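You operate a simulated robot arm through the tools that you are given. There is no shell and no other tool. Be economical: measure what you need, move in short steps, check, and stop when the job is done.

Carry out the task below with a simulated two-armed robot. There is one attempt and no reset: what you move stays moved.

JOB
Roll the trolley to the chiller, brake it and load the later-dated tray from shelf D32.
Fine: the brake is on before the tray goes on top; shelf home and door shut at the end. Where these are worked on the way, their far stop is far enough and under half their travel is too little: trolley brake.
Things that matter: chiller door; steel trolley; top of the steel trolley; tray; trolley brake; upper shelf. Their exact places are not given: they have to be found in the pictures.

Only the result counts: the job must be done as asked and must still hold three seconds after the hand-in. Knocking over, shifting, dropping, spilling or breaking anything else fails it.

ROBOT AND FRAMES
Two 7-joint arms with two-finger parallel grippers on one trunk, on a base that drives. Base frame: it is fixed to the floor where the robot stands at the start and does not move with it; the origin is under the middle of the robot, x ahead of it, y to its left, z up. Readings come in mm, rad, newtons and seconds.
The left shoulder is at the start at [87, 182, 1005], the right one opposite. With the tool pointing down near the work surface each hand reaches from about 100 to 740 mm from the robot's upright axis, wherever it stands, measured 20 degrees to its own side. Places, roughly: chiller door [1100, 200, 1000]; steel trolley [500, -600, 500]; top of the steel trolley [600, -600, 700]; tray [1500, 0, 1000]; trolley brake [500, -300, 400]; upper shelf [1300, 0, 900]. Payload 3.91 kg a hand.
The TCP of each hand is the grasp point between the finger pads, 30 mm short of the fingertips. In the tool frame z runs along the fingers and y along their closing line. The gripper opens to 110 mm. The fingers are 20 mm wide and 10 mm thick; the gripper's body (48 by 112 mm) begins 55 mm behind the TCP.
Orientation is told as [roll, pitch, yaw] about the base's x, y, z axes, in that order, counted from this pose: with the fingers straight down and closing along the base's y, the tool's x points along the base's -x, its y along +y and its z along -z.

CONTROLS
- The arms move only by the tool drive_tool. It takes "left_series", "right_series" or both (then of equal length, played together; a hand with none holds still); each is a list of rows, each a list of 6 numbers: the shift along the base's x, y, z in mm, then the turn, a rotation vector about the base's x, y, z in rad. In form: [[x, y, z, wx, wy, wz], ...]. A call has 1 to 20 rows; each row shifts and turns the commanded pose from where the row before left it. "left_fingers" and "right_fingers" are, for a hand that has rows, the finger opening in mm, from 0 to 110, set as the call begins (left out, the last holds). A row lasts 0.2 s, in which the tool goes at most 50 mm and 0.15 rad; a call with a longer step from one row to the next is refused whole, and so is a gripper value outside its range. Where a pose cannot be reached the arm comes as near as it can. A force on the tool above 50 N (or 10 N above the force at the start of the call, whichever is more), or a blocked arm, ends the call early, and 0.2 s more pass. The fingers move at their own pace (about 72 mm/s each) and stop on an object; they squeeze with about 37 N. The grip force told is the motor's: it shows also when the fingers shut on nothing. Time passes only in rows, and 0.2 s behind the last, so rows that do not move let the fingers close. It gives the time, the measured TCP pose, the force on the tool (base axes), the opening and the grip force at its end, in the units of the frame above (readings bear some noise), with the torque about the TCP (base axes, N m) and any sound that the robot's microphone picked up.
- Cameras (640 x 400 px; columns grow to the right, rows downward): "scene" is now at [242, 4, 1182.8]; the picture's right is [0.01, -1.00, 0.00], its down [-0.59, -0.01, -0.80] and it looks along [0.80, 0.01, -0.59] (base axes); focal length 214 px, centre (320, 200). "left" rides on the left gripper at [72, -17, -103] in its tool frame; the picture's right is [0.23, 0.97, 0.00], its down [-0.76, 0.18, -0.62] and it looks along [-0.61, 0.14, 0.78] (tool axes); focal length 222 px, centre (320, 200). "right" rides on the right gripper at [72, 17, -103] in its tool frame; the picture's right is [-0.23, 0.97, 0.00], its down [-0.76, -0.18, -0.62] and it looks along [-0.61, -0.14, 0.78] (tool axes); focal length 222 px, centre (320, 200).
- get_image(camera): a new picture of that camera. No time passes.
- slide_trunk(by): slides the trunk up (or, below 0, down) by that many mm; the arms and the scene camera ride with it, the base frame stays. It gives what a move gives, with no picture.
- base_move(legs): drives the robot by 1 to 6 legs, each [ahead, left, turn to the left] in mm, mm and rad, along the robot's own axes; the way and the turn of a leg run together, so that a leg with both is an arc; at most 1500 mm and 3.142 rad a leg. The arms and the cameras ride along, it lands a little off, and it stops where it bumps. It gives what a move gives.
- pan_tilt(pan, tilt): turns the head with the scene camera to pan (to the left, within 1.396 rad either way) and tilt (down, from -0.506 to 1.204), counted from straight ahead of the robot. It gives what a move gives.
- probe_pixels(camera, pixels): there is no depth. For up to 12 entries [column, row, z] of the newest picture of that camera ("zoom" is the newest enlarged one), the place [x, y] in the base frame at which the ray of that pixel passes the height z, good to about 3 mm. No time passes.
- close_up(camera, box): a new picture of the part [left, top, right, bottom] of that camera's present view, enlarged. No time passes.
- hand_in(): hands the job in; it is judged then, once.

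Keep the steps short. Do not move on a guess: measure, check each grasp and each placing, and mend mistakes. In all there are 80 turns and 62 pictures (those below and enlarged ones count). Leave the grippers open and the arms clear of the work at the hand-in unless told otherwise, and finish with a single line.

The tools are called after "Emit:" as name(argument=value, ...) on one line, values as JSON. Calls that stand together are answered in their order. drive_tool: Moves the arms, as the interface text tells. Its arguments: {"type":"object","properties":{"left_series":{"type":"array","items":{"type":"array","items":{"type":"number"}}},"left_fingers":{"type":"number"},"right_series":{"type":"array","items":{"type":"array","items":{"type":"number"}}},"right_fingers":{"type":"number"}},"required":[]} The other tools are called the same way: slide_trunk (by) slides the trunk up or down; base_move (legs) drives the base; pan_tilt (pan, tilt) turns the head that bears the scene camera; get_image (camera) takes a picture; probe_pixels (camera, pixels) gives the place at which the rays of pixels pass given heights; close_up (camera, box) takes an enlarged picture of a part of a camera's view; hand_in () hands the job in.

At the start:

```text
time: 0.0
left_tcp_pos: [407.8, 148.2, 1171.2]
left_tcp_rot: [0.004, 0.003, 0.005]
left_ft_force: [21.5, 13.9, -43.5]
left_wrist_torque: [-0.87, -1.89, -1.01]
left_grip_width: 110.1
left_grip_force: 0.0
right_tcp_pos: [355.3, -244.6, 1113.9]
right_tcp_rot: [0.002, -0.001, -0.001]
right_ft_force: [-0.5, 0.7, 0.0]
right_wrist_torque: [-0.01, -0.03, 0.02]
right_grip_width: 110.0
right_grip_force: 0.0
trunk travel left (down, up): [-264.0, 250.0]
robot x, y, heading: [-2.3, 1.7, -0.004]
head pan, tilt: [0.002, 0.813]
```

scene: 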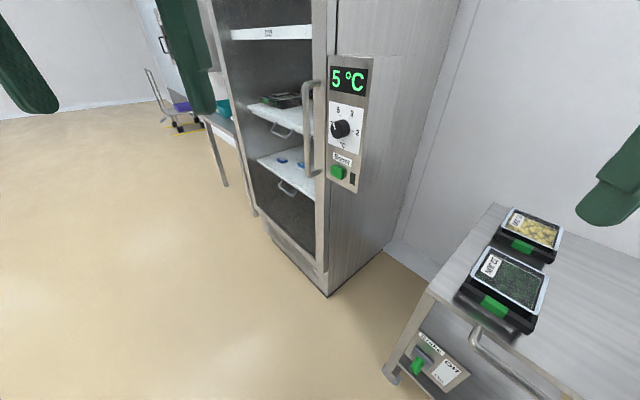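
right: 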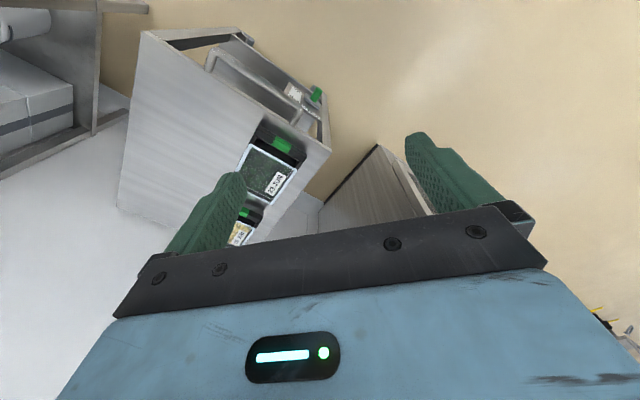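
left: 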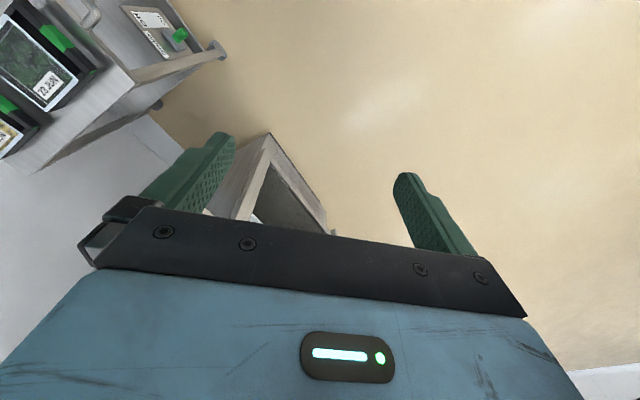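

I see the chiller ahead (door handle around 310,130), the trolley to the right with two trays already on it, and a brake panel at (430,365). I'll look closer first.

Emit:
close_up(camera="scene", box=[200, 0, 400, 125])

Emit:
close_up(camera="scene", box=[230, 80, 390, 210])

Emit:
close_up(camera="scene", box=[370, 190, 640, 400])

```text
3.20 times, centred on (300, 62) of scene
```

zoom: 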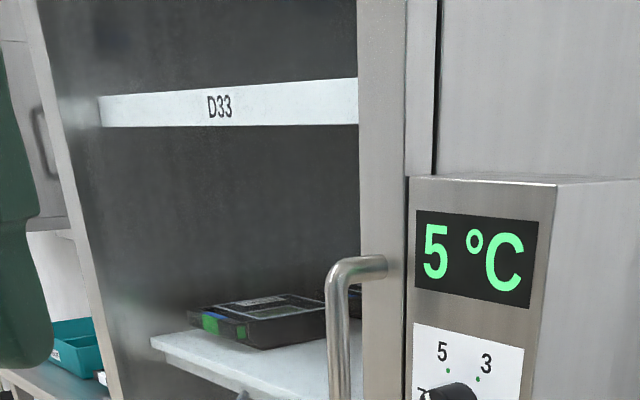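

```text
3.08 times, centred on (310, 145) of scene
```

zoom: 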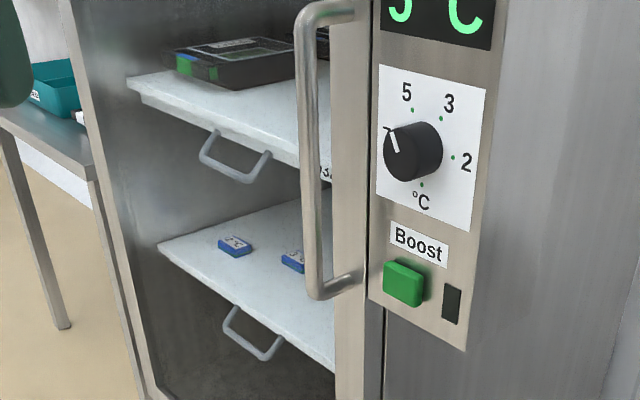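

```text
1.90 times, centred on (505, 295) of scene
```

zoom: 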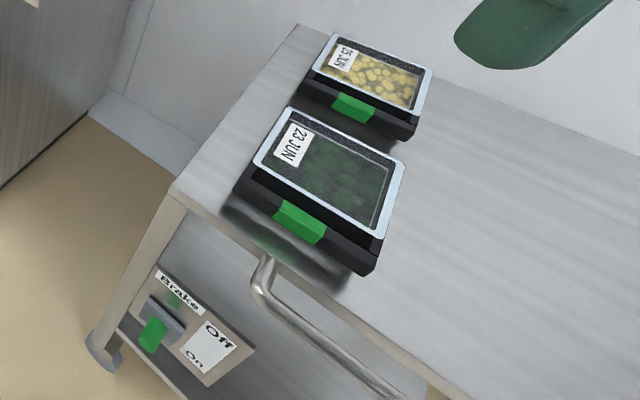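

Probe the main points for geometry, and look around with the head.

Emit:
probe_pixels(camera="scene", pixels=[[328, 295, 0], [265, 228, 0], [385, 250, 0], [253, 212, 0], [388, 376, 0], [427, 292, 700], [493, 205, 700], [527, 332, 700], [310, 85, 1000], [310, 170, 800], [480, 340, 650], [415, 368, 500]])

Emit:
pan_tilt(pan=-0.7, tilt=0.8)

Emit:
get_image(camera="scene")

Emit:
pan_tilt(pan=0.1, tilt=0.2)

Emit:
get_image(camera="scene")

```text
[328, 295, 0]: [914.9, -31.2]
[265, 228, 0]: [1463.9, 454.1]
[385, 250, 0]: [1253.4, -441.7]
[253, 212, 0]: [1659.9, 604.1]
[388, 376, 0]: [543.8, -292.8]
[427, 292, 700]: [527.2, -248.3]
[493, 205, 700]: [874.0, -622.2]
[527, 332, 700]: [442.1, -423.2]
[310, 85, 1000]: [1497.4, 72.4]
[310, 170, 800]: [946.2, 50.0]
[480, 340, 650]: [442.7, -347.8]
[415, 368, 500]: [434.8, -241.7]
```

```text
time: 1.1
left_tcp_pos: [410.6, 150.2, 1167.1]
left_tcp_rot: [0.009, 0.004, 0.015]
left_ft_force: [44.5, -13.1, -33.2]
left_wrist_torque: [2.12, 1.79, 2.13]
left_grip_width: 109.7
left_grip_force: 0.0
right_tcp_pos: [354.8, -245.2, 1113.6]
right_tcp_rot: [-0.001, -0.001, 0.0]
right_ft_force: [0.5, -0.7, 0.8]
right_wrist_torque: [-0.02, 0.0, -0.03]
right_grip_width: 109.9
right_grip_force: 0.1
trunk travel left (down, up): [-264.0, 250.0]
robot x, y, heading: [0.1, 0.9, 0.002]
head pan, tilt: [-0.7, 0.799]
```

```text
55 pictures are left
```

scene: 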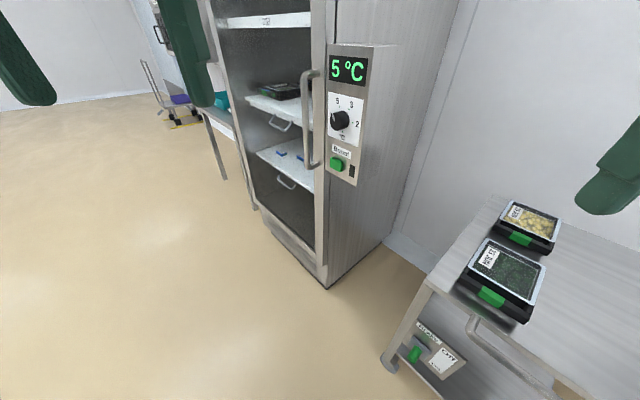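

```text
time: 2.2
left_tcp_pos: [407.3, 148.9, 1171.7]
left_tcp_rot: [0.003, -0.001, 0.003]
left_ft_force: [-0.7, -0.1, -0.9]
left_wrist_torque: [-0.02, 0.03, 0.04]
left_grip_width: 110.1
left_grip_force: 0.0
right_tcp_pos: [356.3, -245.9, 1114.8]
right_tcp_rot: [0.0, 0.001, 0.002]
right_ft_force: [-1.2, 0.4, -0.1]
right_wrist_torque: [0.01, -0.01, -0.03]
right_grip_width: 110.1
right_grip_force: 0.1
trunk travel left (down, up): [-264.0, 250.0]
robot x, y, heading: [4.1, 2.4, 0.002]
head pan, tilt: [0.099, 0.201]
```

```text
54 pictures are left
```

scene: 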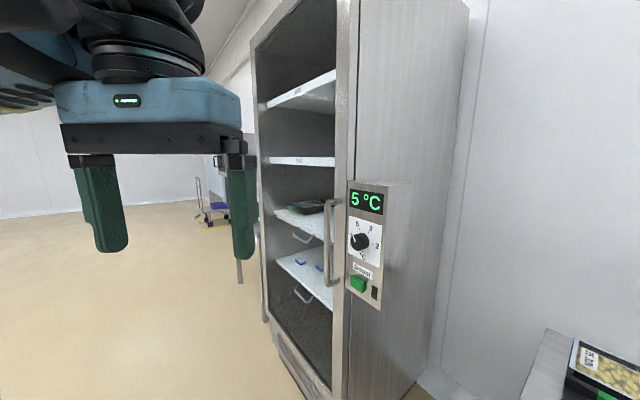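

The pan -0.7 picture looked unturned; I'll repeat it on its own.

Emit:
pan_tilt(pan=-0.8, tilt=0.9)

```text
time: 3.4
left_tcp_pos: [413.9, 150.5, 1166.1]
left_tcp_rot: [0.01, 0.009, 0.023]
left_ft_force: [78.8, 4.9, -25.6]
left_wrist_torque: [0.27, 6.96, 2.33]
left_grip_width: 110.2
left_grip_force: 0.1
right_tcp_pos: [355.8, -245.3, 1114.5]
right_tcp_rot: [-0.001, 0.0, 0.0]
right_ft_force: [-0.7, -0.5, 0.2]
right_wrist_torque: [-0.01, 0.02, 0.01]
right_grip_width: 110.3
right_grip_force: 0.1
trunk travel left (down, up): [-264.0, 250.0]
robot x, y, heading: [2.4, 2.5, 0.002]
head pan, tilt: [-0.799, 0.901]
```

Emit:
get_image(camera="scene")

```text
53 pictures are left
```

scene: 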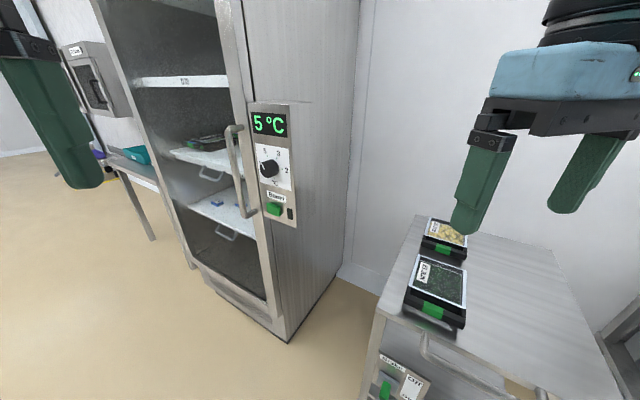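

The left arm feels a force that varies with head movement, so head and left hand seem to touch. I'll move the left hand away outwards.

Emit:
drive_tool(left_series=[[0, 40, 0, 0, 0, 0], [0, 40, -20, 0, 0, 0], [0, 40, -30, 0, 0, 0], [0, 40, -30, 0, 0, 0], [0, 40, -30, 0, 0, 0]])

Emit:
get_image(camera="scene")

```text
time: 4.6
left_tcp_pos: [410.0, 348.0, 1051.4]
left_tcp_rot: [0.004, -0.001, 0.003]
left_ft_force: [-0.7, 0.6, 0.6]
left_wrist_torque: [-0.04, 0.0, -0.03]
left_grip_width: 109.9
left_grip_force: 0.2
left hand out of reach, approached as far as the arm can: row 1
right_tcp_pos: [355.4, -243.7, 1114.4]
right_tcp_rot: [-0.003, 0.0, 0.0]
right_ft_force: [0.2, -0.6, 0.3]
right_wrist_torque: [-0.04, 0.01, 0.02]
right_grip_width: 110.1
right_grip_force: 0.1
trunk travel left (down, up): [-264.0, 250.0]
robot x, y, heading: [0.9, 0.3, -0.006]
head pan, tilt: [-0.799, 0.901]
```

```text
52 pictures are left
```

scene: 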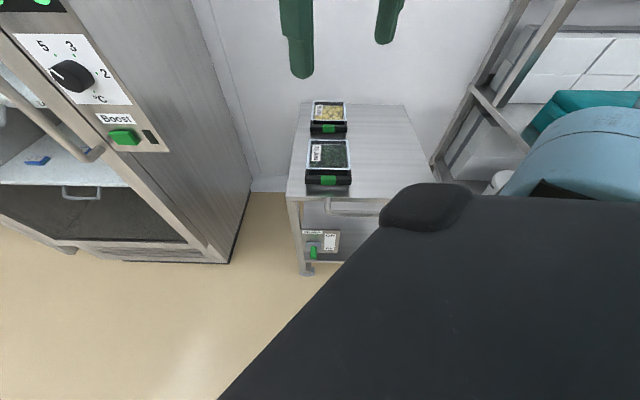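

Now the head turns freely. I'll measure the trolley here.

Emit:
close_up(camera="scene", box=[240, 80, 460, 290])

Emit:
probe_pixels(camera="scene", pixels=[[306, 274, 0], [286, 195, 700], [286, 195, 800], [300, 104, 800], [437, 172, 800], [228, 262, 0], [252, 190, 0], [75, 252, 0], [290, 190, 0]])

```text
1.90 times, centred on (350, 185) of scene
```

zoom: 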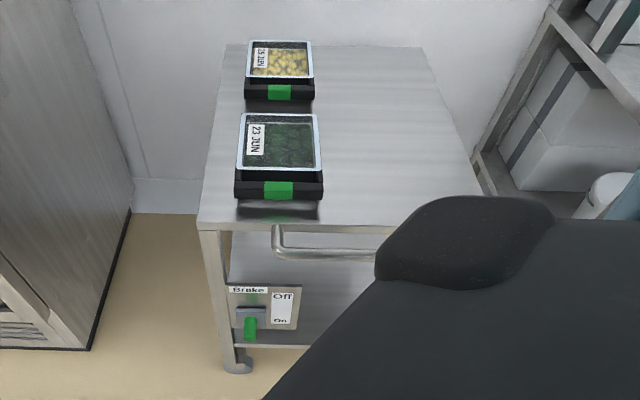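

```text
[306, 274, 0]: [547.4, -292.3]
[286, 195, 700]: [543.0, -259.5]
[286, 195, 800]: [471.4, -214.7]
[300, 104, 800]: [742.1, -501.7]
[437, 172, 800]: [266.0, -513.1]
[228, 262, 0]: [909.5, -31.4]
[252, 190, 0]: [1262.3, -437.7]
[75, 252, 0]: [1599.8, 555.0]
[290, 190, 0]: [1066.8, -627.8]
```

The chiller front runs at about 40° and the trolley seems aligned with it. I'll turn the robot right by 0.866 rad, so that it faces both squarely.

Emit:
base_move(legs=[[0, 0, -0.866]])

Emit:
pan_tilt(pan=0.0, tilt=0.9)

Emit:
get_image(camera="scene")

```text
time: 7.2
left_tcp_pos: [528.5, -88.6, 1052.8]
left_tcp_rot: [0.003, 0.003, -0.862]
left_ft_force: [-0.1, -0.3, 0.2]
left_wrist_torque: [0.0, -0.01, -0.02]
left_grip_width: 110.1
left_grip_force: 0.1
right_tcp_pos: [43.5, -430.1, 1113.9]
right_tcp_rot: [0.0, -0.001, -0.868]
right_ft_force: [0.2, -0.1, 0.2]
right_wrist_torque: [-0.02, -0.01, -0.01]
right_grip_width: 110.0
right_grip_force: 0.1
trunk travel left (down, up): [-264.0, 250.0]
robot x, y, heading: [-2.8, 2.1, -0.866]
head pan, tilt: [-0.799, 0.901]
```

```text
time: 8.4
left_tcp_pos: [527.3, -90.2, 1053.1]
left_tcp_rot: [0.004, 0.001, -0.862]
left_ft_force: [0.6, -0.6, 0.1]
left_wrist_torque: [0.01, -0.01, -0.01]
left_grip_width: 109.8
left_grip_force: 0.1
right_tcp_pos: [42.9, -430.3, 1114.7]
right_tcp_rot: [0.0, 0.0, -0.869]
right_ft_force: [0.4, 0.9, -0.6]
right_wrist_torque: [0.0, 0.06, -0.03]
right_grip_width: 110.0
right_grip_force: 0.0
trunk travel left (down, up): [-264.0, 250.0]
robot x, y, heading: [0.8, -1.9, -0.867]
head pan, tilt: [0.0, 0.901]
```

```text
50 pictures are left
```

scene: 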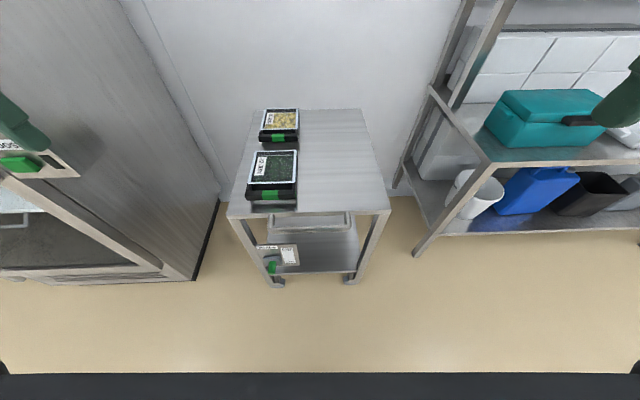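

Clear view. I'll measure the trolley, handle, brake and chiller corner.

Emit:
probe_pixels(camera="scene", pixels=[[227, 217, 700], [391, 211, 700], [361, 110, 700], [252, 110, 700], [279, 283, 0], [352, 280, 0], [192, 281, 0], [219, 200, 0], [412, 256, 0], [272, 228, 650], [349, 226, 650], [272, 268, 400]])

Emit:
close_up(camera="scene", box=[220, 90, 400, 300])

```text
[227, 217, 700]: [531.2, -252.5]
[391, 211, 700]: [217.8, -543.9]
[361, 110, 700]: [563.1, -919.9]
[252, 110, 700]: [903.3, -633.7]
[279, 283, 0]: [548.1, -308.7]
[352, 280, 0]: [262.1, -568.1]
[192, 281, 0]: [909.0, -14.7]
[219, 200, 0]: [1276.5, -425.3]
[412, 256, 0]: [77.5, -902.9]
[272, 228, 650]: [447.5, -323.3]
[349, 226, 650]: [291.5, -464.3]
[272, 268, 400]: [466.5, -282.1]
```

```text
1.90 times, centred on (310, 195) of scene
```

zoom: 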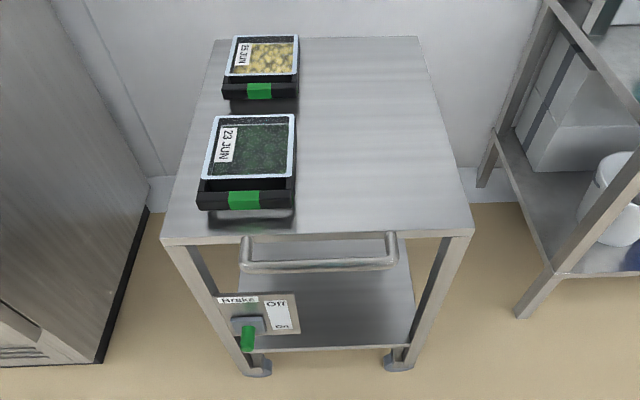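

Trolley top ~428 wide, 533 deep, gap to chiller about 440 mm. I need a second viewpoint for the handle bar and brake: right hand camera.

Emit:
drive_tool(right_series=[[30, 26, -50, 0, 0, 0], [30, 26, -50, 0, 0, 0], [30, 26, -50, 0, 0, 0], [30, 26, -50, 0, 0, 0], [0, 0, 0, 0, 0, 0]])

Emit:
get_image(camera="right")

```text
refused: row 1 steps farther than a row can; nothing moved
```

```text
48 pictures are left
```

right: 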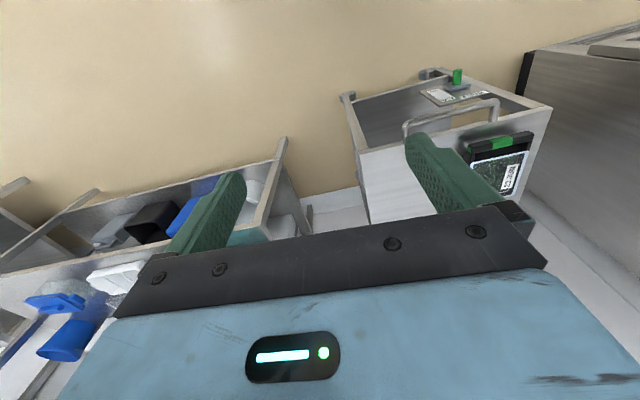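

Emit:
probe_pixels(camera="right", pixels=[[497, 103, 600], [497, 103, 650], [497, 103, 700], [406, 128, 600], [406, 128, 650], [406, 128, 700], [457, 74, 350], [457, 74, 450], [457, 74, 400]])

Emit:
probe_pixels(camera="scene", pixels=[[269.5, 230, 600], [269.5, 230, 650], [269.5, 230, 700], [350.5, 229, 600], [350.5, 229, 650], [350.5, 229, 700], [272, 268, 350], [272, 268, 450]])

```text
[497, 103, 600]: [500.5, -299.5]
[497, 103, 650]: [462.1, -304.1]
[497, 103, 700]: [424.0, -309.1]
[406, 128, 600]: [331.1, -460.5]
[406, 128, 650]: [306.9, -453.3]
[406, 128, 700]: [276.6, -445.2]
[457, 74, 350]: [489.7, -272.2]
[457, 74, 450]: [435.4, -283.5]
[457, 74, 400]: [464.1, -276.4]
```

```text
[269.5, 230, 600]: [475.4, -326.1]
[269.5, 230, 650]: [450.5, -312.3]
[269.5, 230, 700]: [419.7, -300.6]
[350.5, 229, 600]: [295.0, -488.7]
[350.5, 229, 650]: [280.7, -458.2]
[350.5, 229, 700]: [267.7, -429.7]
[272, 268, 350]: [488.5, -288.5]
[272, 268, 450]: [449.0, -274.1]
```

Emit:
probe_pixels(camera="right", pixels=[[551, 107, 640], [551, 107, 680], [551, 107, 720], [457, 74, 380]])

Emit:
probe_pixels(camera="scene", pixels=[[227, 217, 640], [227, 217, 680], [227, 217, 720], [272, 268, 380]])

Emit:
close_up(camera="right", box=[380, 40, 560, 150])

```text
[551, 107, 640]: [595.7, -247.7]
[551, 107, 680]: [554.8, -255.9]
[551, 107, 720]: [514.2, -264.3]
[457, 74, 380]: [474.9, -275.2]
```

```text
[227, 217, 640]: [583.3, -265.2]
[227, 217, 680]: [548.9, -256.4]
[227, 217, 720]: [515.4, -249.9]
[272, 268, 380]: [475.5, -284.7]
```

```text
3.56 times, centred on (470, 95) of right
```

zoom: 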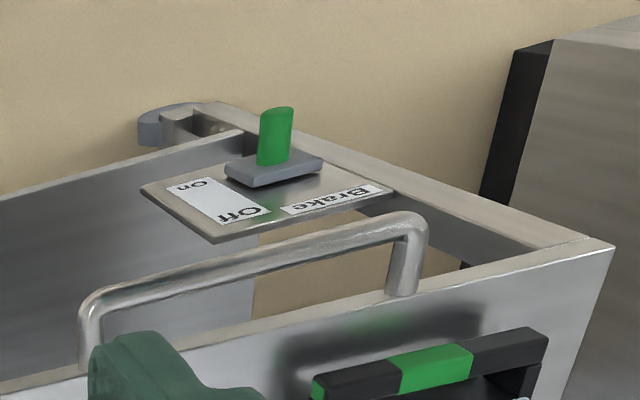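

Findings: trolley top z≈685, handle bar at z≈678, about 518 mm ahead of the robot, u from −86 to +122 (u = left of robot). Brake knob at (465,−279,~395). Plan: grip the bar with both hands, fingers forward and closing vertically, then drive the base left. First a small turn to square up, then start turning the hands.

Emit:
base_move(legs=[[0, 0, 0.022]])

Emit:
drive_tool(right_series=[[9.23, 3.7, -19.8, -0.1068, -0.0948, 0], [9.23, 3.7, -19.8, -0.1068, -0.0948, 0], [9.23, 3.7, -19.8, -0.1068, -0.0948, 0], [9.23, 3.7, -19.8, -0.1068, -0.0948, 0], [9.23, 3.7, -19.8, -0.1068, -0.0948, 0], [9.23, 3.7, -19.8, -0.1068, -0.0948, 0], [9.23, 3.7, -19.8, -0.1068, -0.0948, 0], [9.23, 3.7, -19.8, -0.1068, -0.0948, 0], [9.23, 3.7, -19.8, -0.1068, -0.0948, 0], [9.23, 3.7, -19.8, -0.1068, -0.0948, 0], [9.23, 3.7, -19.8, -0.1068, -0.0948, 0]], left_series=[[-8.34, -8.61, -17, -0.1068, -0.0948, 0], [-8.34, -8.61, -17, -0.1068, -0.0948, 0], [-8.34, -8.61, -17, -0.1068, -0.0948, 0], [-8.34, -8.61, -17, -0.1068, -0.0948, 0], [-8.34, -8.61, -17, -0.1068, -0.0948, 0], [-8.34, -8.61, -17, -0.1068, -0.0948, 0], [-8.34, -8.61, -17, -0.1068, -0.0948, 0], [-8.34, -8.61, -17, -0.1068, -0.0948, 0], [-8.34, -8.61, -17, -0.1068, -0.0948, 0], [-8.34, -8.61, -17, -0.1068, -0.0948, 0], [-8.34, -8.61, -17, -0.1068, -0.0948, 0]], left_fingers=60, right_fingers=60)

```text
time: 9.1
left_tcp_pos: [530.7, -77.5, 1052.5]
left_tcp_rot: [0.003, 0.002, -0.841]
left_ft_force: [0.0, -0.6, -0.5]
left_wrist_torque: [-0.01, 0.02, -0.01]
left_grip_width: 110.1
left_grip_force: 0.0
right_tcp_pos: [52.7, -429.0, 1115.1]
right_tcp_rot: [0.001, 0.0, -0.846]
right_ft_force: [0.3, -0.4, 0.0]
right_wrist_torque: [0.04, -0.01, 0.03]
right_grip_width: 110.0
right_grip_force: 0.1
trunk travel left (down, up): [-264.0, 250.0]
robot x, y, heading: [0.2, 3.6, -0.841]
head pan, tilt: [0.0, 0.901]
```

```text
time: 11.5
left_tcp_pos: [533.9, -228.9, 942.9]
left_tcp_rot: [0.005, -1.259, -0.859]
left_ft_force: [-0.7, -1.1, -0.4]
left_wrist_torque: [-0.02, -0.01, 0.0]
left_grip_width: 60.1
left_grip_force: 0.0
left hand out of reach, approached as far as the arm can: row 5, 6, 7, 8, 9, 10, 11
right_tcp_pos: [246.0, -444.4, 960.1]
right_tcp_rot: [-2.822, -1.567, 1.976]
right_ft_force: [-0.6, -0.2, -0.6]
right_wrist_torque: [-0.1, -0.04, -0.02]
right_grip_width: 59.8
right_grip_force: 0.0
right hand out of reach, approached as far as the arm can: row 5, 6, 7, 8, 9, 10, 11
trunk travel left (down, up): [-264.0, 250.0]
robot x, y, heading: [-0.5, 0.6, -0.844]
head pan, tilt: [0.0, 0.901]
```

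Forward-pointing hands need more distance. I'll back the base 180 mm, then check where the hands are.

Emit:
base_move(legs=[[-180, 0, 0]])

Emit:
drive_tool(right_series=[[0, 0, 0, -0.0948, 0.1068, 0], [0, 0, 0, -0.0948, 0.1068, 0], [0, 0, 0, -0.0948, 0.1068, 0], [0, 0, 0, -0.0948, 0.1068, 0], [0, 0, 0, -0.0948, 0.1068, 0], [0, 0, 0, -0.0948, 0.1068, 0], [0, 0, 0, -0.0948, 0.1068, 0], [0, 0, 0, -0.0948, 0.1068, 0], [0, 0, 0, -0.0948, 0.1068, 0], [0, 0, 0, -0.0948, 0.1068, 0], [0, 0, 0, -0.0948, 0.1068, 0], [0, 0, 0, 0, 0, 0]], left_series=[[0, 0, 0, 0.0948, -0.1068, 0], [0, 0, 0, 0.0948, -0.1068, 0], [0, 0, 0, 0.0948, -0.1068, 0], [0, 0, 0, 0.0948, -0.1068, 0], [0, 0, 0, 0.0948, -0.1068, 0], [0, 0, 0, 0.0948, -0.1068, 0], [0, 0, 0, 0.0948, -0.1068, 0], [0, 0, 0, 0.0948, -0.1068, 0], [0, 0, 0, 0.0948, -0.1068, 0], [0, 0, 0, 0.0948, -0.1068, 0], [0, 0, 0, 0.0948, -0.1068, 0], [0, 0, 0, 0, 0, 0]])

```text
time: 13.0
left_tcp_pos: [415.5, -92.5, 944.3]
left_tcp_rot: [0.006, -1.263, -0.856]
left_ft_force: [-0.6, 0.3, 0.0]
left_wrist_torque: [0.01, 0.0, 0.02]
left_grip_width: 59.9
left_grip_force: 0.0
right_tcp_pos: [128.2, -307.5, 958.9]
right_tcp_rot: [3.013, -1.57, 2.428]
right_ft_force: [0.6, -0.8, -0.1]
right_wrist_torque: [0.01, 0.0, 0.01]
right_grip_width: 60.1
right_grip_force: 0.0
trunk travel left (down, up): [-264.0, 250.0]
robot x, y, heading: [-118.5, 133.4, -0.842]
head pan, tilt: [0.0, 0.901]
```

```text
time: 15.6
left_tcp_pos: [411.3, -94.3, 944.6]
left_tcp_rot: [1.562, 0.005, -2.101]
left_ft_force: [0.5, 0.5, -0.5]
left_wrist_torque: [0.0, -0.01, 0.0]
left_grip_width: 60.1
left_grip_force: 0.2
left hand out of reach, approached as far as the arm can: row 11
right_tcp_pos: [128.7, -309.6, 958.4]
right_tcp_rot: [-1.567, 0.001, 0.728]
right_ft_force: [0.9, -0.1, -0.6]
right_wrist_torque: [0.0, -0.01, 0.03]
right_grip_width: 59.8
right_grip_force: 0.1
trunk travel left (down, up): [-264.0, 250.0]
robot x, y, heading: [-121.3, 133.9, -0.843]
head pan, tilt: [0.0, 0.901]
```

Right hand exact; left needs −0.31 rad about z. Now I bring both to the pre-grasp in front of the bar.

Emit:
drive_tool(right_series=[[13.05, -4.46, -28, 0, 0, 0], [13.05, -4.46, -28, 0, 0, 0], [13.05, -4.46, -28, 0, 0, 0], [13.05, -4.46, -28, 0, 0, 0], [13.05, -4.46, -28, 0, 0, 0], [13.05, -4.46, -28, 0, 0, 0], [13.05, -4.46, -28, 0, 0, 0], [13.05, -4.46, -28, 0, 0, 0], [13.05, -4.46, -28, 0, 0, 0], [13.05, -4.46, -28, 0, 0, 0], [0, 0, 0, 0, 0, 0]], left_series=[[-6.11, -18.12, -26.6, 0, 0, -0.0313], [-6.11, -18.12, -26.6, 0, 0, -0.0313], [-6.11, -18.12, -26.6, 0, 0, -0.0313], [-6.11, -18.12, -26.6, 0, 0, -0.0313], [-6.11, -18.12, -26.6, 0, 0, -0.0313], [-6.11, -18.12, -26.6, 0, 0, -0.0313], [-6.11, -18.12, -26.6, 0, 0, -0.0313], [-6.11, -18.12, -26.6, 0, 0, -0.0313], [-6.11, -18.12, -26.6, 0, 0, -0.0313], [-6.11, -18.12, -26.6, 0, 0, -0.0313], [0, 0, 0, 0, 0, 0]])

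Emit:
get_image(camera="scene")

Emit:
get_image(camera="left")

```text
time: 18.0
left_tcp_pos: [261.2, -321.8, 748.8]
left_tcp_rot: [1.557, 0.003, -2.412]
left_ft_force: [-1.1, 0.3, -0.3]
left_wrist_torque: [0.0, -0.01, 0.01]
left_grip_width: 59.8
left_grip_force: 0.0
left hand out of reach, approached as far as the arm can: row 1, 2, 3, 4, 5, 6, 7, 8, 9, 10
right_tcp_pos: [154.6, -434.7, 741.5]
right_tcp_rot: [-1.568, 0.001, 0.729]
right_ft_force: [0.5, 0.2, 0.1]
right_wrist_torque: [0.03, -0.01, -0.01]
right_grip_width: 60.2
right_grip_force: 0.0
right hand out of reach, approached as far as the arm can: row 1, 2, 3, 4, 5, 6, 7, 8, 9, 10
trunk travel left (down, up): [-264.0, 250.0]
robot x, y, heading: [-119.2, 137.8, -0.848]
head pan, tilt: [0.0, 0.901]
```

```text
46 pictures are left
```

scene: 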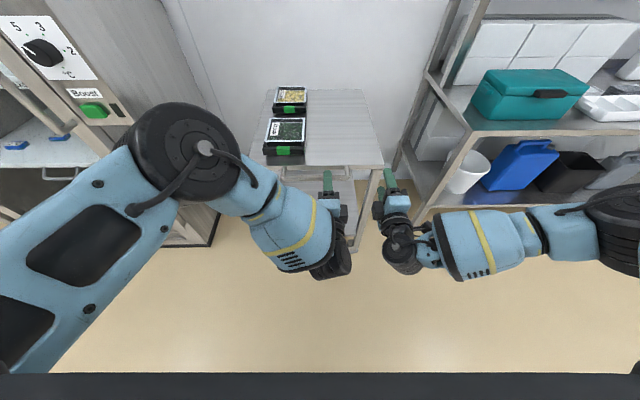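

```text
45 pictures are left
```

left: 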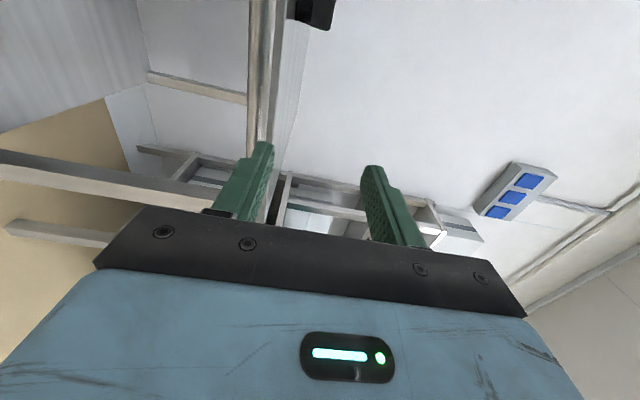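

The arms are awkward with shoulders this high. I'll lower the trunk by 230 mm (hands are clear in front of the trolley) so that forward-pointing becomes natural.

Emit:
slide_trunk(by=-230)

```text
time: 19.9
left_tcp_pos: [272.8, -282.1, 478.1]
left_tcp_rot: [1.41, 0.014, -2.345]
left_ft_force: [-0.3, 0.7, 0.4]
left_wrist_torque: [0.01, 0.01, 0.02]
left_grip_width: 59.9
left_grip_force: 0.1
right_tcp_pos: [156.6, -435.4, 537.5]
right_tcp_rot: [-1.565, -0.001, 0.728]
right_ft_force: [0.1, 0.5, 0.2]
right_wrist_torque: [0.03, 0.03, -0.01]
right_grip_width: 59.8
right_grip_force: 0.1
trunk travel left (down, up): [-64.0, 451.0]
robot x, y, heading: [-115.5, 135.0, -0.847]
head pan, tilt: [0.0, 0.901]
stopped: the arm was blocked; the commanded pose is now the measured one
```

Emit:
drive_tool(right_series=[[12.1, 10.8, 17.8, 0, 0, 0], [12.1, 10.8, 17.8, 0, 0, 0], [12.1, 10.8, 17.8, 0, 0, 0], [12.1, 10.8, 17.8, 0, 0, 0], [12.1, 10.8, 17.8, 0, 0, 0], [12.1, 10.8, 17.8, 0, 0, 0], [12.1, 10.8, 17.8, 0, 0, 0], [12.1, 10.8, 17.8, 0, 0, 0], [0, 0, 0, 0, 0, 0]], left_series=[[10.4, 2.6, 25, 0, 0, 0], [10.4, 2.6, 25, 0, 0, 0], [10.4, 2.6, 25, 0, 0, 0], [10.4, 2.6, 25, 0, 0, 0], [10.4, 2.6, 25, 0, 0, 0], [10.4, 2.6, 25, 0, 0, 0], [10.4, 2.6, 25, 0, 0, 0], [10.4, 2.6, 25, 0, 0, 0], [0, 0, 0, 0, 0, 0]])

Emit:
get_image(camera="scene")

```text
time: 21.9
left_tcp_pos: [353.7, -262.7, 680.0]
left_tcp_rot: [1.414, 0.014, -2.35]
left_ft_force: [-0.8, 1.0, 0.4]
left_wrist_torque: [0.02, 0.0, -0.03]
left_grip_width: 60.2
left_grip_force: 0.1
right_tcp_pos: [207.9, -387.9, 658.1]
right_tcp_rot: [-1.562, 0.001, 0.728]
right_ft_force: [-0.5, 0.7, 0.0]
right_wrist_torque: [0.02, 0.0, 0.01]
right_grip_width: 60.0
right_grip_force: 0.1
right hand out of reach, approached as far as the arm can: row 5, 6, 7, 8
trunk travel left (down, up): [-64.0, 451.0]
robot x, y, heading: [-120.4, 134.1, -0.841]
head pan, tilt: [0.0, 0.901]
```

```text
44 pictures are left
```

scene: 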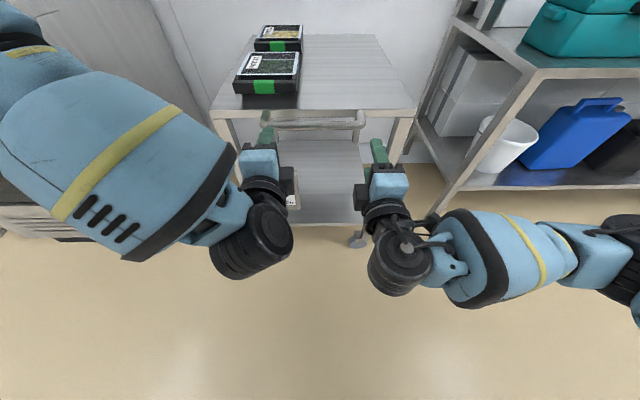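

Both hands are near. Check bar height and position again from this lower camera.

Emit:
close_up(camera="scene", box=[200, 60, 430, 220])

Emit:
probe_pixels(camera="scene", pixels=[[263, 124, 640], [263, 124, 660], [263, 124, 680], [364, 125, 640], [364, 125, 660], [364, 125, 680], [211, 110, 685], [417, 107, 685]])

```text
2.50 times, centred on (315, 140) of scene
```

zoom: 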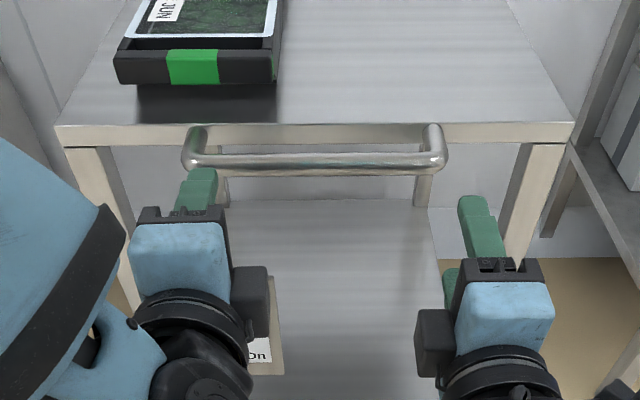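

```text
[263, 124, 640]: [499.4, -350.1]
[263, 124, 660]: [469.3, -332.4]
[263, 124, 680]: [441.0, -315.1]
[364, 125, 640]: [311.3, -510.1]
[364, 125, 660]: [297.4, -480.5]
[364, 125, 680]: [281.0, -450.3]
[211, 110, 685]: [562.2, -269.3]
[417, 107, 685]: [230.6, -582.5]
```

Bar confirmed: z≈680, 522 ahead. I advance both hands to 12 mm short of the bar centre line (tips stay off the top's edge), fingers open 60.

Emit:
drive_tool(right_series=[[10.4, -4.4, 2.6, 0, 0, 0.025], [10.4, -4.4, 2.6, 0, 0, 0.025], [10.4, -4.4, 2.6, 0, 0, 0.025], [10.4, -4.4, 2.6, 0, 0, 0.025], [10.4, -4.4, 2.6, 0, 0, 0.025], [10.4, -4.4, 2.6, 0, 0, 0.025], [10.4, -4.4, 2.6, 0, 0, 0.025], [10.4, -4.4, 2.6, 0, 0, 0.025], [0, 0, 0, 0, 0, 0]], left_series=[[6.1, -7.8, 0, -0.0146, -0.0129, -0.0075], [6.1, -7.8, 0, -0.0146, -0.0129, -0.0075], [6.1, -7.8, 0, -0.0146, -0.0129, -0.0075], [6.1, -7.8, 0, -0.0146, -0.0129, -0.0075], [6.1, -7.8, 0, -0.0146, -0.0129, -0.0075], [6.1, -7.8, 0, -0.0146, -0.0129, -0.0075], [6.1, -7.8, 0, -0.0146, -0.0129, -0.0075], [6.1, -7.8, 0, -0.0146, -0.0129, -0.0075], [0, 0, 0, 0, 0, 0]])

Emit:
close_up(camera="scene", box=[200, 60, 430, 220])

```text
time: 23.9
left_tcp_pos: [396.3, -327.8, 682.0]
left_tcp_rot: [1.566, 0.006, -2.401]
left_ft_force: [-0.4, 0.3, 0.0]
left_wrist_torque: [-0.01, 0.0, 0.0]
left_grip_width: 59.9
left_grip_force: 0.1
left hand out of reach, approached as far as the arm can: row 8
right_tcp_pos: [284.2, -438.3, 683.4]
right_tcp_rot: [-1.563, -0.002, 0.927]
right_ft_force: [-1.2, 0.7, 0.3]
right_wrist_torque: [0.01, 0.0, -0.01]
right_grip_width: 60.1
right_grip_force: 0.0
right hand out of reach, approached as far as the arm can: row 4, 8
trunk travel left (down, up): [-64.0, 451.0]
robot x, y, heading: [-117.0, 136.8, -0.842]
head pan, tilt: [0.0, 0.901]
```

```text
2.50 times, centred on (315, 140) of scene
```

zoom: 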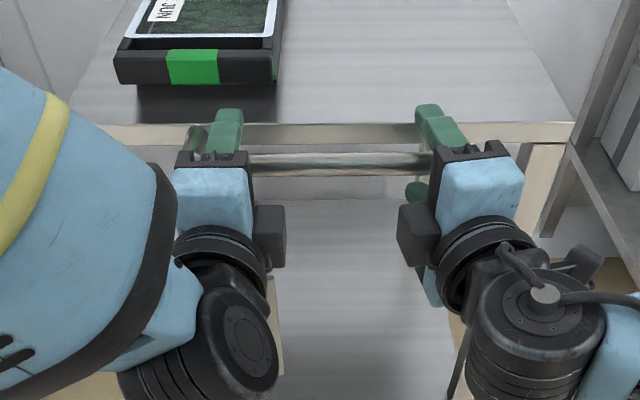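

Both hands straddle the bar. Close.

Emit:
drive_tool(right_series=[[0, 0, 0, 0, 0, 0], [0, 0, 0, 0, 0, 0], [0, 0, 0, 0, 0, 0]], left_series=[[0, 0, 0, 0, 0, 0], [0, 0, 0, 0, 0, 0], [0, 0, 0, 0, 0, 0]], left_fingers=0, right_fingers=0)

```text
time: 24.7
left_tcp_pos: [397.1, -327.2, 688.9]
left_tcp_rot: [1.583, 0.001, -2.399]
left_ft_force: [4.0, -10.0, 36.9]
left_wrist_torque: [-0.06, 0.16, -0.18]
left_grip_width: 17.8
left_grip_force: 45.0
right_tcp_pos: [283.9, -438.1, 690.3]
right_tcp_rot: [-1.577, -0.002, 0.924]
right_ft_force: [18.4, -11.1, 27.6]
right_wrist_torque: [0.27, 0.47, 0.09]
right_grip_width: 17.6
right_grip_force: 45.4
trunk travel left (down, up): [-64.0, 451.0]
robot x, y, heading: [-118.6, 131.8, -0.841]
head pan, tilt: [0.0, 0.901]
```

Gripped (17.7 mm bar). Relieve upward 7 mm, then drive 80 mm left as a test.

Emit:
drive_tool(right_series=[[0, 0, 7, 0, 0, 0], [0, 0, 0, 0, 0, 0]], left_series=[[0, 0, 7, 0, 0, 0], [0, 0, 0, 0, 0, 0]])

Emit:
base_move(legs=[[0, 40, 0], [0, 40, 0]])

Emit:
get_image(camera="scene")

```text
time: 25.3
left_tcp_pos: [397.5, -325.6, 690.7]
left_tcp_rot: [1.571, 0.005, -2.405]
left_ft_force: [-2.2, -12.2, 19.9]
left_wrist_torque: [-0.21, 0.22, 1.23]
left_grip_width: 17.6
left_grip_force: 44.8
right_tcp_pos: [283.1, -437.3, 690.6]
right_tcp_rot: [-1.565, -0.001, 0.926]
right_ft_force: [19.5, -8.5, 13.5]
right_wrist_torque: [-0.74, -0.34, -0.66]
right_grip_width: 18.0
right_grip_force: 45.1
trunk travel left (down, up): [-64.0, 451.0]
robot x, y, heading: [-120.8, 133.9, -0.843]
head pan, tilt: [0.0, 0.901]
```

```text
time: 26.3
left_tcp_pos: [399.4, -322.1, 690.6]
left_tcp_rot: [1.569, 0.0, -2.44]
left_ft_force: [-4.5, 2.9, 1.6]
left_wrist_torque: [0.0, -0.12, 0.74]
left_grip_width: 17.9
left_grip_force: 45.2
right_tcp_pos: [286.0, -435.5, 689.3]
right_tcp_rot: [-1.568, 0.001, 0.89]
right_ft_force: [-7.1, 0.7, 1.4]
right_wrist_torque: [-0.01, -0.27, 0.72]
right_grip_width: 18.0
right_grip_force: 45.1
trunk travel left (down, up): [-64.0, 451.0]
robot x, y, heading: [-103.8, 147.6, -0.855]
head pan, tilt: [0.0, 0.901]
stopped in leg 1: the force on the tool passed its limit at 83 N (the readings are from after the stop); the commanded pose is now the measured one
```

```text
41 pictures are left
```

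scene: 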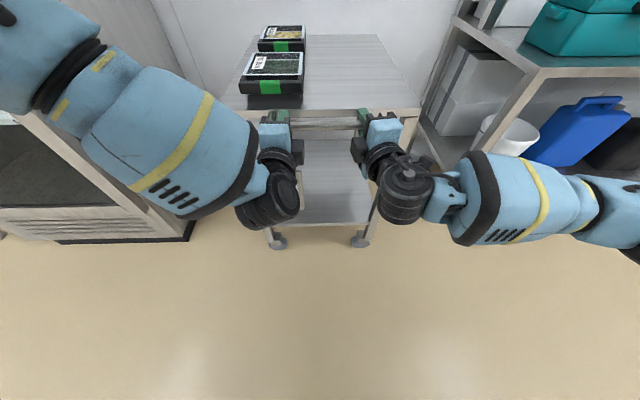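

Blocked: base moved 22 mm, hands only 3, over 80 N. Perhaps the brake is holding. I'll release, back off and inspect the brake.

Emit:
drive_tool(right_series=[[0, 0, 0, 0, 0, 0], [0, 0, 0, 0, 0, 0], [0, 0, 0, 0, 0, 0]], left_series=[[0, 0, 0, 0, 0, 0], [0, 0, 0, 0, 0, 0], [0, 0, 0, 0, 0, 0]], left_fingers=60, right_fingers=60)

Emit:
base_move(legs=[[-150, 0, 0], [0, 0, 0.3]])

Emit:
pan_tilt(pan=-0.3, tilt=0.6)

Emit:
get_image(camera="scene")

```text
time: 27.1
left_tcp_pos: [401.9, -321.5, 688.9]
left_tcp_rot: [1.566, 0.001, -2.439]
left_ft_force: [0.3, 0.6, 0.2]
left_wrist_torque: [-0.02, 0.03, -0.01]
left_grip_width: 60.0
left_grip_force: 0.1
right_tcp_pos: [287.1, -436.0, 689.1]
right_tcp_rot: [-1.564, 0.002, 0.888]
right_ft_force: [0.1, 0.5, 0.5]
right_wrist_torque: [-0.01, 0.03, -0.04]
right_grip_width: 60.0
right_grip_force: 0.0
trunk travel left (down, up): [-64.0, 451.0]
robot x, y, heading: [-106.7, 147.6, -0.849]
head pan, tilt: [0.0, 0.901]
```

```text
time: 29.4
left_tcp_pos: [418.8, -40.0, 688.2]
left_tcp_rot: [1.567, 0.001, -2.142]
left_ft_force: [-0.2, -0.1, -0.4]
left_wrist_torque: [0.0, 0.0, -0.01]
left_grip_width: 59.9
left_grip_force: 0.0
right_tcp_pos: [343.9, -182.6, 689.3]
right_tcp_rot: [-1.567, 0.002, 1.185]
right_ft_force: [0.1, -0.2, 0.0]
right_wrist_torque: [0.0, 0.02, 0.01]
right_grip_width: 60.0
right_grip_force: 0.2
trunk travel left (down, up): [-64.0, 451.0]
robot x, y, heading: [-200.5, 257.2, -0.554]
head pan, tilt: [0.0, 0.901]
```

```text
time: 30.2
left_tcp_pos: [417.8, -40.2, 689.1]
left_tcp_rot: [1.567, 0.001, -2.143]
left_ft_force: [0.3, -0.7, -0.5]
left_wrist_torque: [0.0, -0.01, -0.01]
left_grip_width: 60.1
left_grip_force: 0.1
right_tcp_pos: [343.9, -183.4, 690.4]
right_tcp_rot: [-1.565, 0.002, 1.184]
right_ft_force: [-0.5, -1.0, -0.9]
right_wrist_torque: [-0.02, -0.01, 0.0]
right_grip_width: 59.6
right_grip_force: 0.0
trunk travel left (down, up): [-64.0, 451.0]
robot x, y, heading: [-200.9, 264.0, -0.556]
head pan, tilt: [-0.3, 0.6]
```

```text
40 pictures are left
```

scene: 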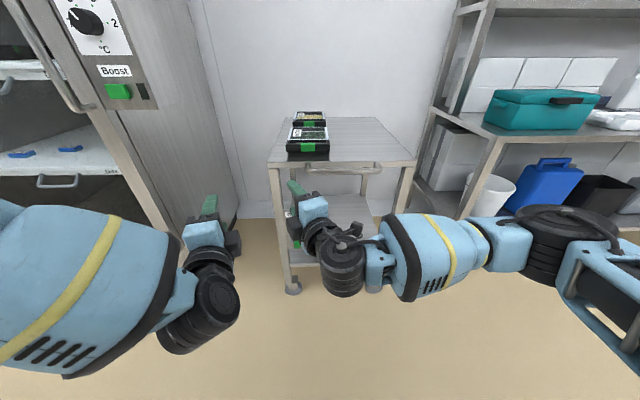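

Emit:
drive_tool(right_series=[[-20, -35, 0, 0, 0, 0], [-20, -35, 0, 0, 0, 0], [-20, -35, 0, 0, 0, 0], [-20, -35, 0, 0, 0, 0], [-20, -35, 0, 0, 0, 0], [0, 0, 0, 0, 0, 0]])

Emit:
close_up(camera="scene", box=[260, 170, 360, 270])

```text
time: 31.6
left_tcp_pos: [419.4, -40.3, 689.8]
left_tcp_rot: [1.566, 0.0, -2.141]
left_ft_force: [1.4, 0.2, -0.9]
left_wrist_torque: [0.0, 0.0, -0.01]
left_grip_width: 60.1
left_grip_force: 0.0
right_tcp_pos: [242.7, -359.3, 689.2]
right_tcp_rot: [-1.566, 0.002, 1.187]
right_ft_force: [-0.7, 0.2, 0.1]
right_wrist_torque: [-0.01, 0.0, -0.01]
right_grip_width: 60.1
right_grip_force: 0.0
trunk travel left (down, up): [-64.0, 451.0]
robot x, y, heading: [-202.8, 258.6, -0.56]
head pan, tilt: [-0.3, 0.6]
```

```text
4.00 times, centred on (310, 220) of scene
```

zoom: 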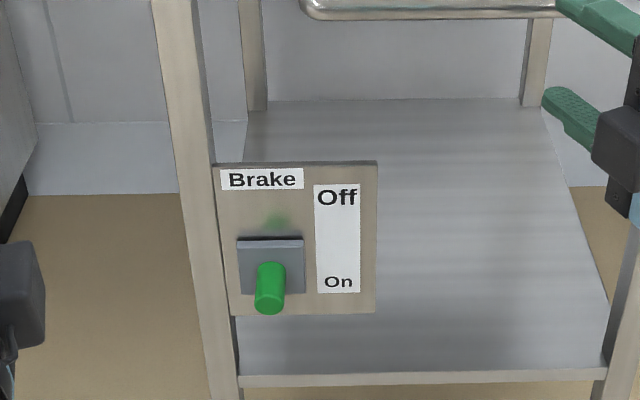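

The carriage sits clearly towards "On", so the brake is likely engaged; it must go up to Off for rolling. I'll turn back to heading −0.845 and re-orient the left hand: closing sideways, pointing forward and down at about 50°.

Emit:
base_move(legs=[[0, 0, -0.288]])

Emit:
drive_tool(left_series=[[0, 0, 0, -0.0948, 0.1068, 0], [0, 0, 0, -0.0948, 0.1068, 0], [0, 0, 0, -0.0948, 0.1068, 0], [0, 0, 0, -0.0948, 0.1068, 0], [0, 0, 0, -0.0948, 0.1068, 0], [0, 0, 0, -0.0948, 0.1068, 0], [0, 0, 0, -0.0948, 0.1068, 0], [0, 0, 0, -0.0948, 0.1068, 0], [0, 0, 0, -0.0948, 0.1068, 0], [0, 0, 0, -0.0948, 0.1068, 0], [0, 0, 0, -0.0948, 0.1068, 0], [0, 0, -20, 0.1068, 0.0948, 0], [0, 0, -20, 0.1068, 0.0948, 0], [0, 0, -20, 0.1068, 0.0948, 0], [0, 0, -20, 0.1068, 0.0948, 0], [0, 0, -20, 0.1068, 0.0948, 0], [0, 0, 0, 0, 0, 0]])

```text
time: 33.0
left_tcp_pos: [306.3, -205.5, 689.6]
left_tcp_rot: [1.567, -0.001, -2.432]
left_ft_force: [0.0, 0.4, 0.1]
left_wrist_torque: [0.02, 0.0, 0.01]
left_grip_width: 60.2
left_grip_force: 0.0
right_tcp_pos: [47.8, -460.5, 689.0]
right_tcp_rot: [-1.566, 0.003, 0.896]
right_ft_force: [-0.2, 0.2, -0.2]
right_wrist_torque: [0.04, 0.0, 0.03]
right_grip_width: 60.2
right_grip_force: 0.1
trunk travel left (down, up): [-64.0, 451.0]
robot x, y, heading: [-202.4, 260.5, -0.85]
head pan, tilt: [-0.3, 0.6]
```

```text
time: 36.6
left_tcp_pos: [307.4, -204.5, 588.5]
left_tcp_rot: [-0.003, -0.871, -0.847]
left_ft_force: [0.5, 0.3, -0.4]
left_wrist_torque: [-0.01, 0.02, 0.0]
left_grip_width: 59.9
left_grip_force: 0.0
right_tcp_pos: [47.3, -461.2, 688.8]
right_tcp_rot: [-1.564, 0.002, 0.896]
right_ft_force: [0.1, -0.1, -0.9]
right_wrist_torque: [-0.01, 0.02, 0.03]
right_grip_width: 60.1
right_grip_force: 0.1
trunk travel left (down, up): [-64.0, 451.0]
robot x, y, heading: [-200.7, 261.8, -0.847]
head pan, tilt: [-0.3, 0.6]
```

Emit:
pan_tilt(pan=0.1, tilt=0.7)

Emit:
get_image(camera="scene")

Emit:
get_image(camera="left")

```text
time: 37.4
left_tcp_pos: [308.0, -205.7, 589.4]
left_tcp_rot: [-0.003, -0.873, -0.846]
left_ft_force: [0.4, 0.0, -0.1]
left_wrist_torque: [-0.01, -0.01, -0.01]
left_grip_width: 60.2
left_grip_force: 0.2
right_tcp_pos: [47.5, -461.3, 689.9]
right_tcp_rot: [-1.565, 0.002, 0.896]
right_ft_force: [-1.4, -0.5, -0.1]
right_wrist_torque: [0.02, -0.01, -0.04]
right_grip_width: 60.1
right_grip_force: 0.0
trunk travel left (down, up): [-64.0, 451.0]
robot x, y, heading: [-205.8, 258.2, -0.846]
head pan, tilt: [0.099, 0.7]
```

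```text
38 pictures are left
```

scene: 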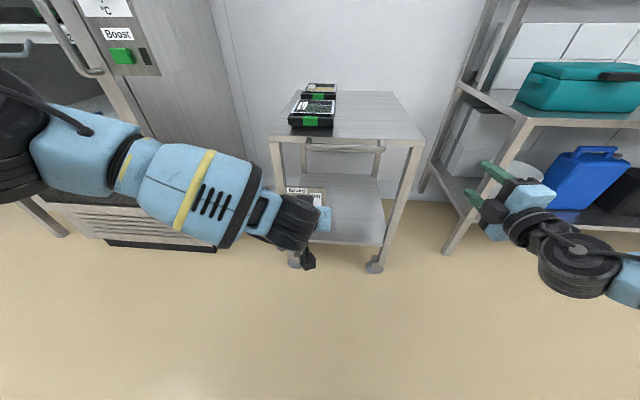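

```text
37 pictures are left
```

left: 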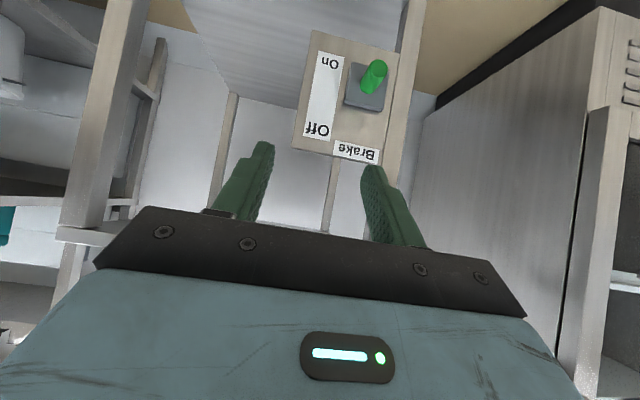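

Emit:
probe_pixels(camera="left", pixels=[[377, 68, 380], [377, 68, 395], [377, 68, 410], [367, 96, 380], [367, 96, 395], [367, 96, 410], [350, 156, 460], [367, 45, 340]])

Emit:
close_up(camera="left", box=[270, 20, 430, 180])

```text
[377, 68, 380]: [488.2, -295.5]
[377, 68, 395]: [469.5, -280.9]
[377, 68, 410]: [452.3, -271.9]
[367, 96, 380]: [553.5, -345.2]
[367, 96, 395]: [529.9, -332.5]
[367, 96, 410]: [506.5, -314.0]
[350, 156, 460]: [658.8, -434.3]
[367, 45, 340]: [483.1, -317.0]
```

```text
2.50 times, centred on (350, 100) of left
```

zoom: 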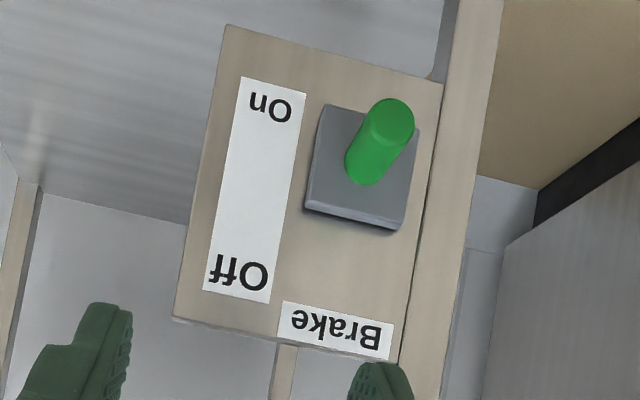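

Knob tip at (470,−281,395), post ~55 long. Move left hand to a pre-grasp on its approach line.

Emit:
drive_tool(left_series=[[20.1, -4.9, -21.7, 0, 0, 0], [20.1, -4.9, -21.7, 0, 0, 0], [20.1, -4.9, -21.7, 0, 0, 0], [20.1, -4.9, -21.7, 0, 0, 0], [20.1, -4.9, -21.7, 0, 0, 0], [20.1, -4.9, -21.7, 0, 0, 0], [0, 0, 0, 0, 0, 0]])

Emit:
get_image(camera="left")

```text
time: 39.0
left_tcp_pos: [427.8, -234.0, 457.3]
left_tcp_rot: [-0.003, -0.874, -0.845]
left_ft_force: [-0.1, 0.1, -0.4]
left_wrist_torque: [-0.01, -0.02, 0.0]
left_grip_width: 60.0
left_grip_force: 0.1
right_tcp_pos: [46.8, -461.6, 689.4]
right_tcp_rot: [-1.566, 0.002, 0.894]
right_ft_force: [0.6, -0.3, 0.4]
right_wrist_torque: [-0.03, 0.02, 0.03]
right_grip_width: 59.8
right_grip_force: 0.1
trunk travel left (down, up): [-64.0, 451.0]
robot x, y, heading: [-200.0, 260.9, -0.843]
head pan, tilt: [0.099, 0.7]
```

```text
35 pictures are left
```

left: 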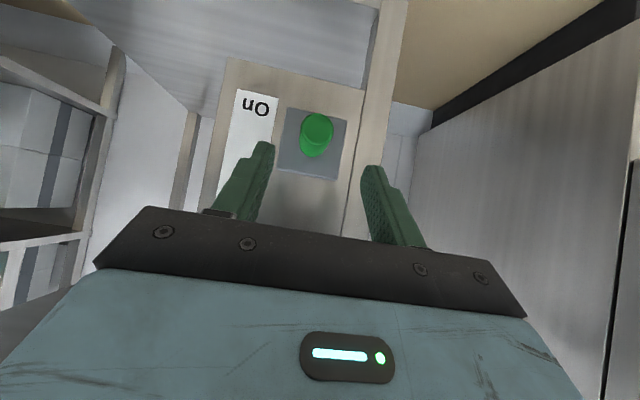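

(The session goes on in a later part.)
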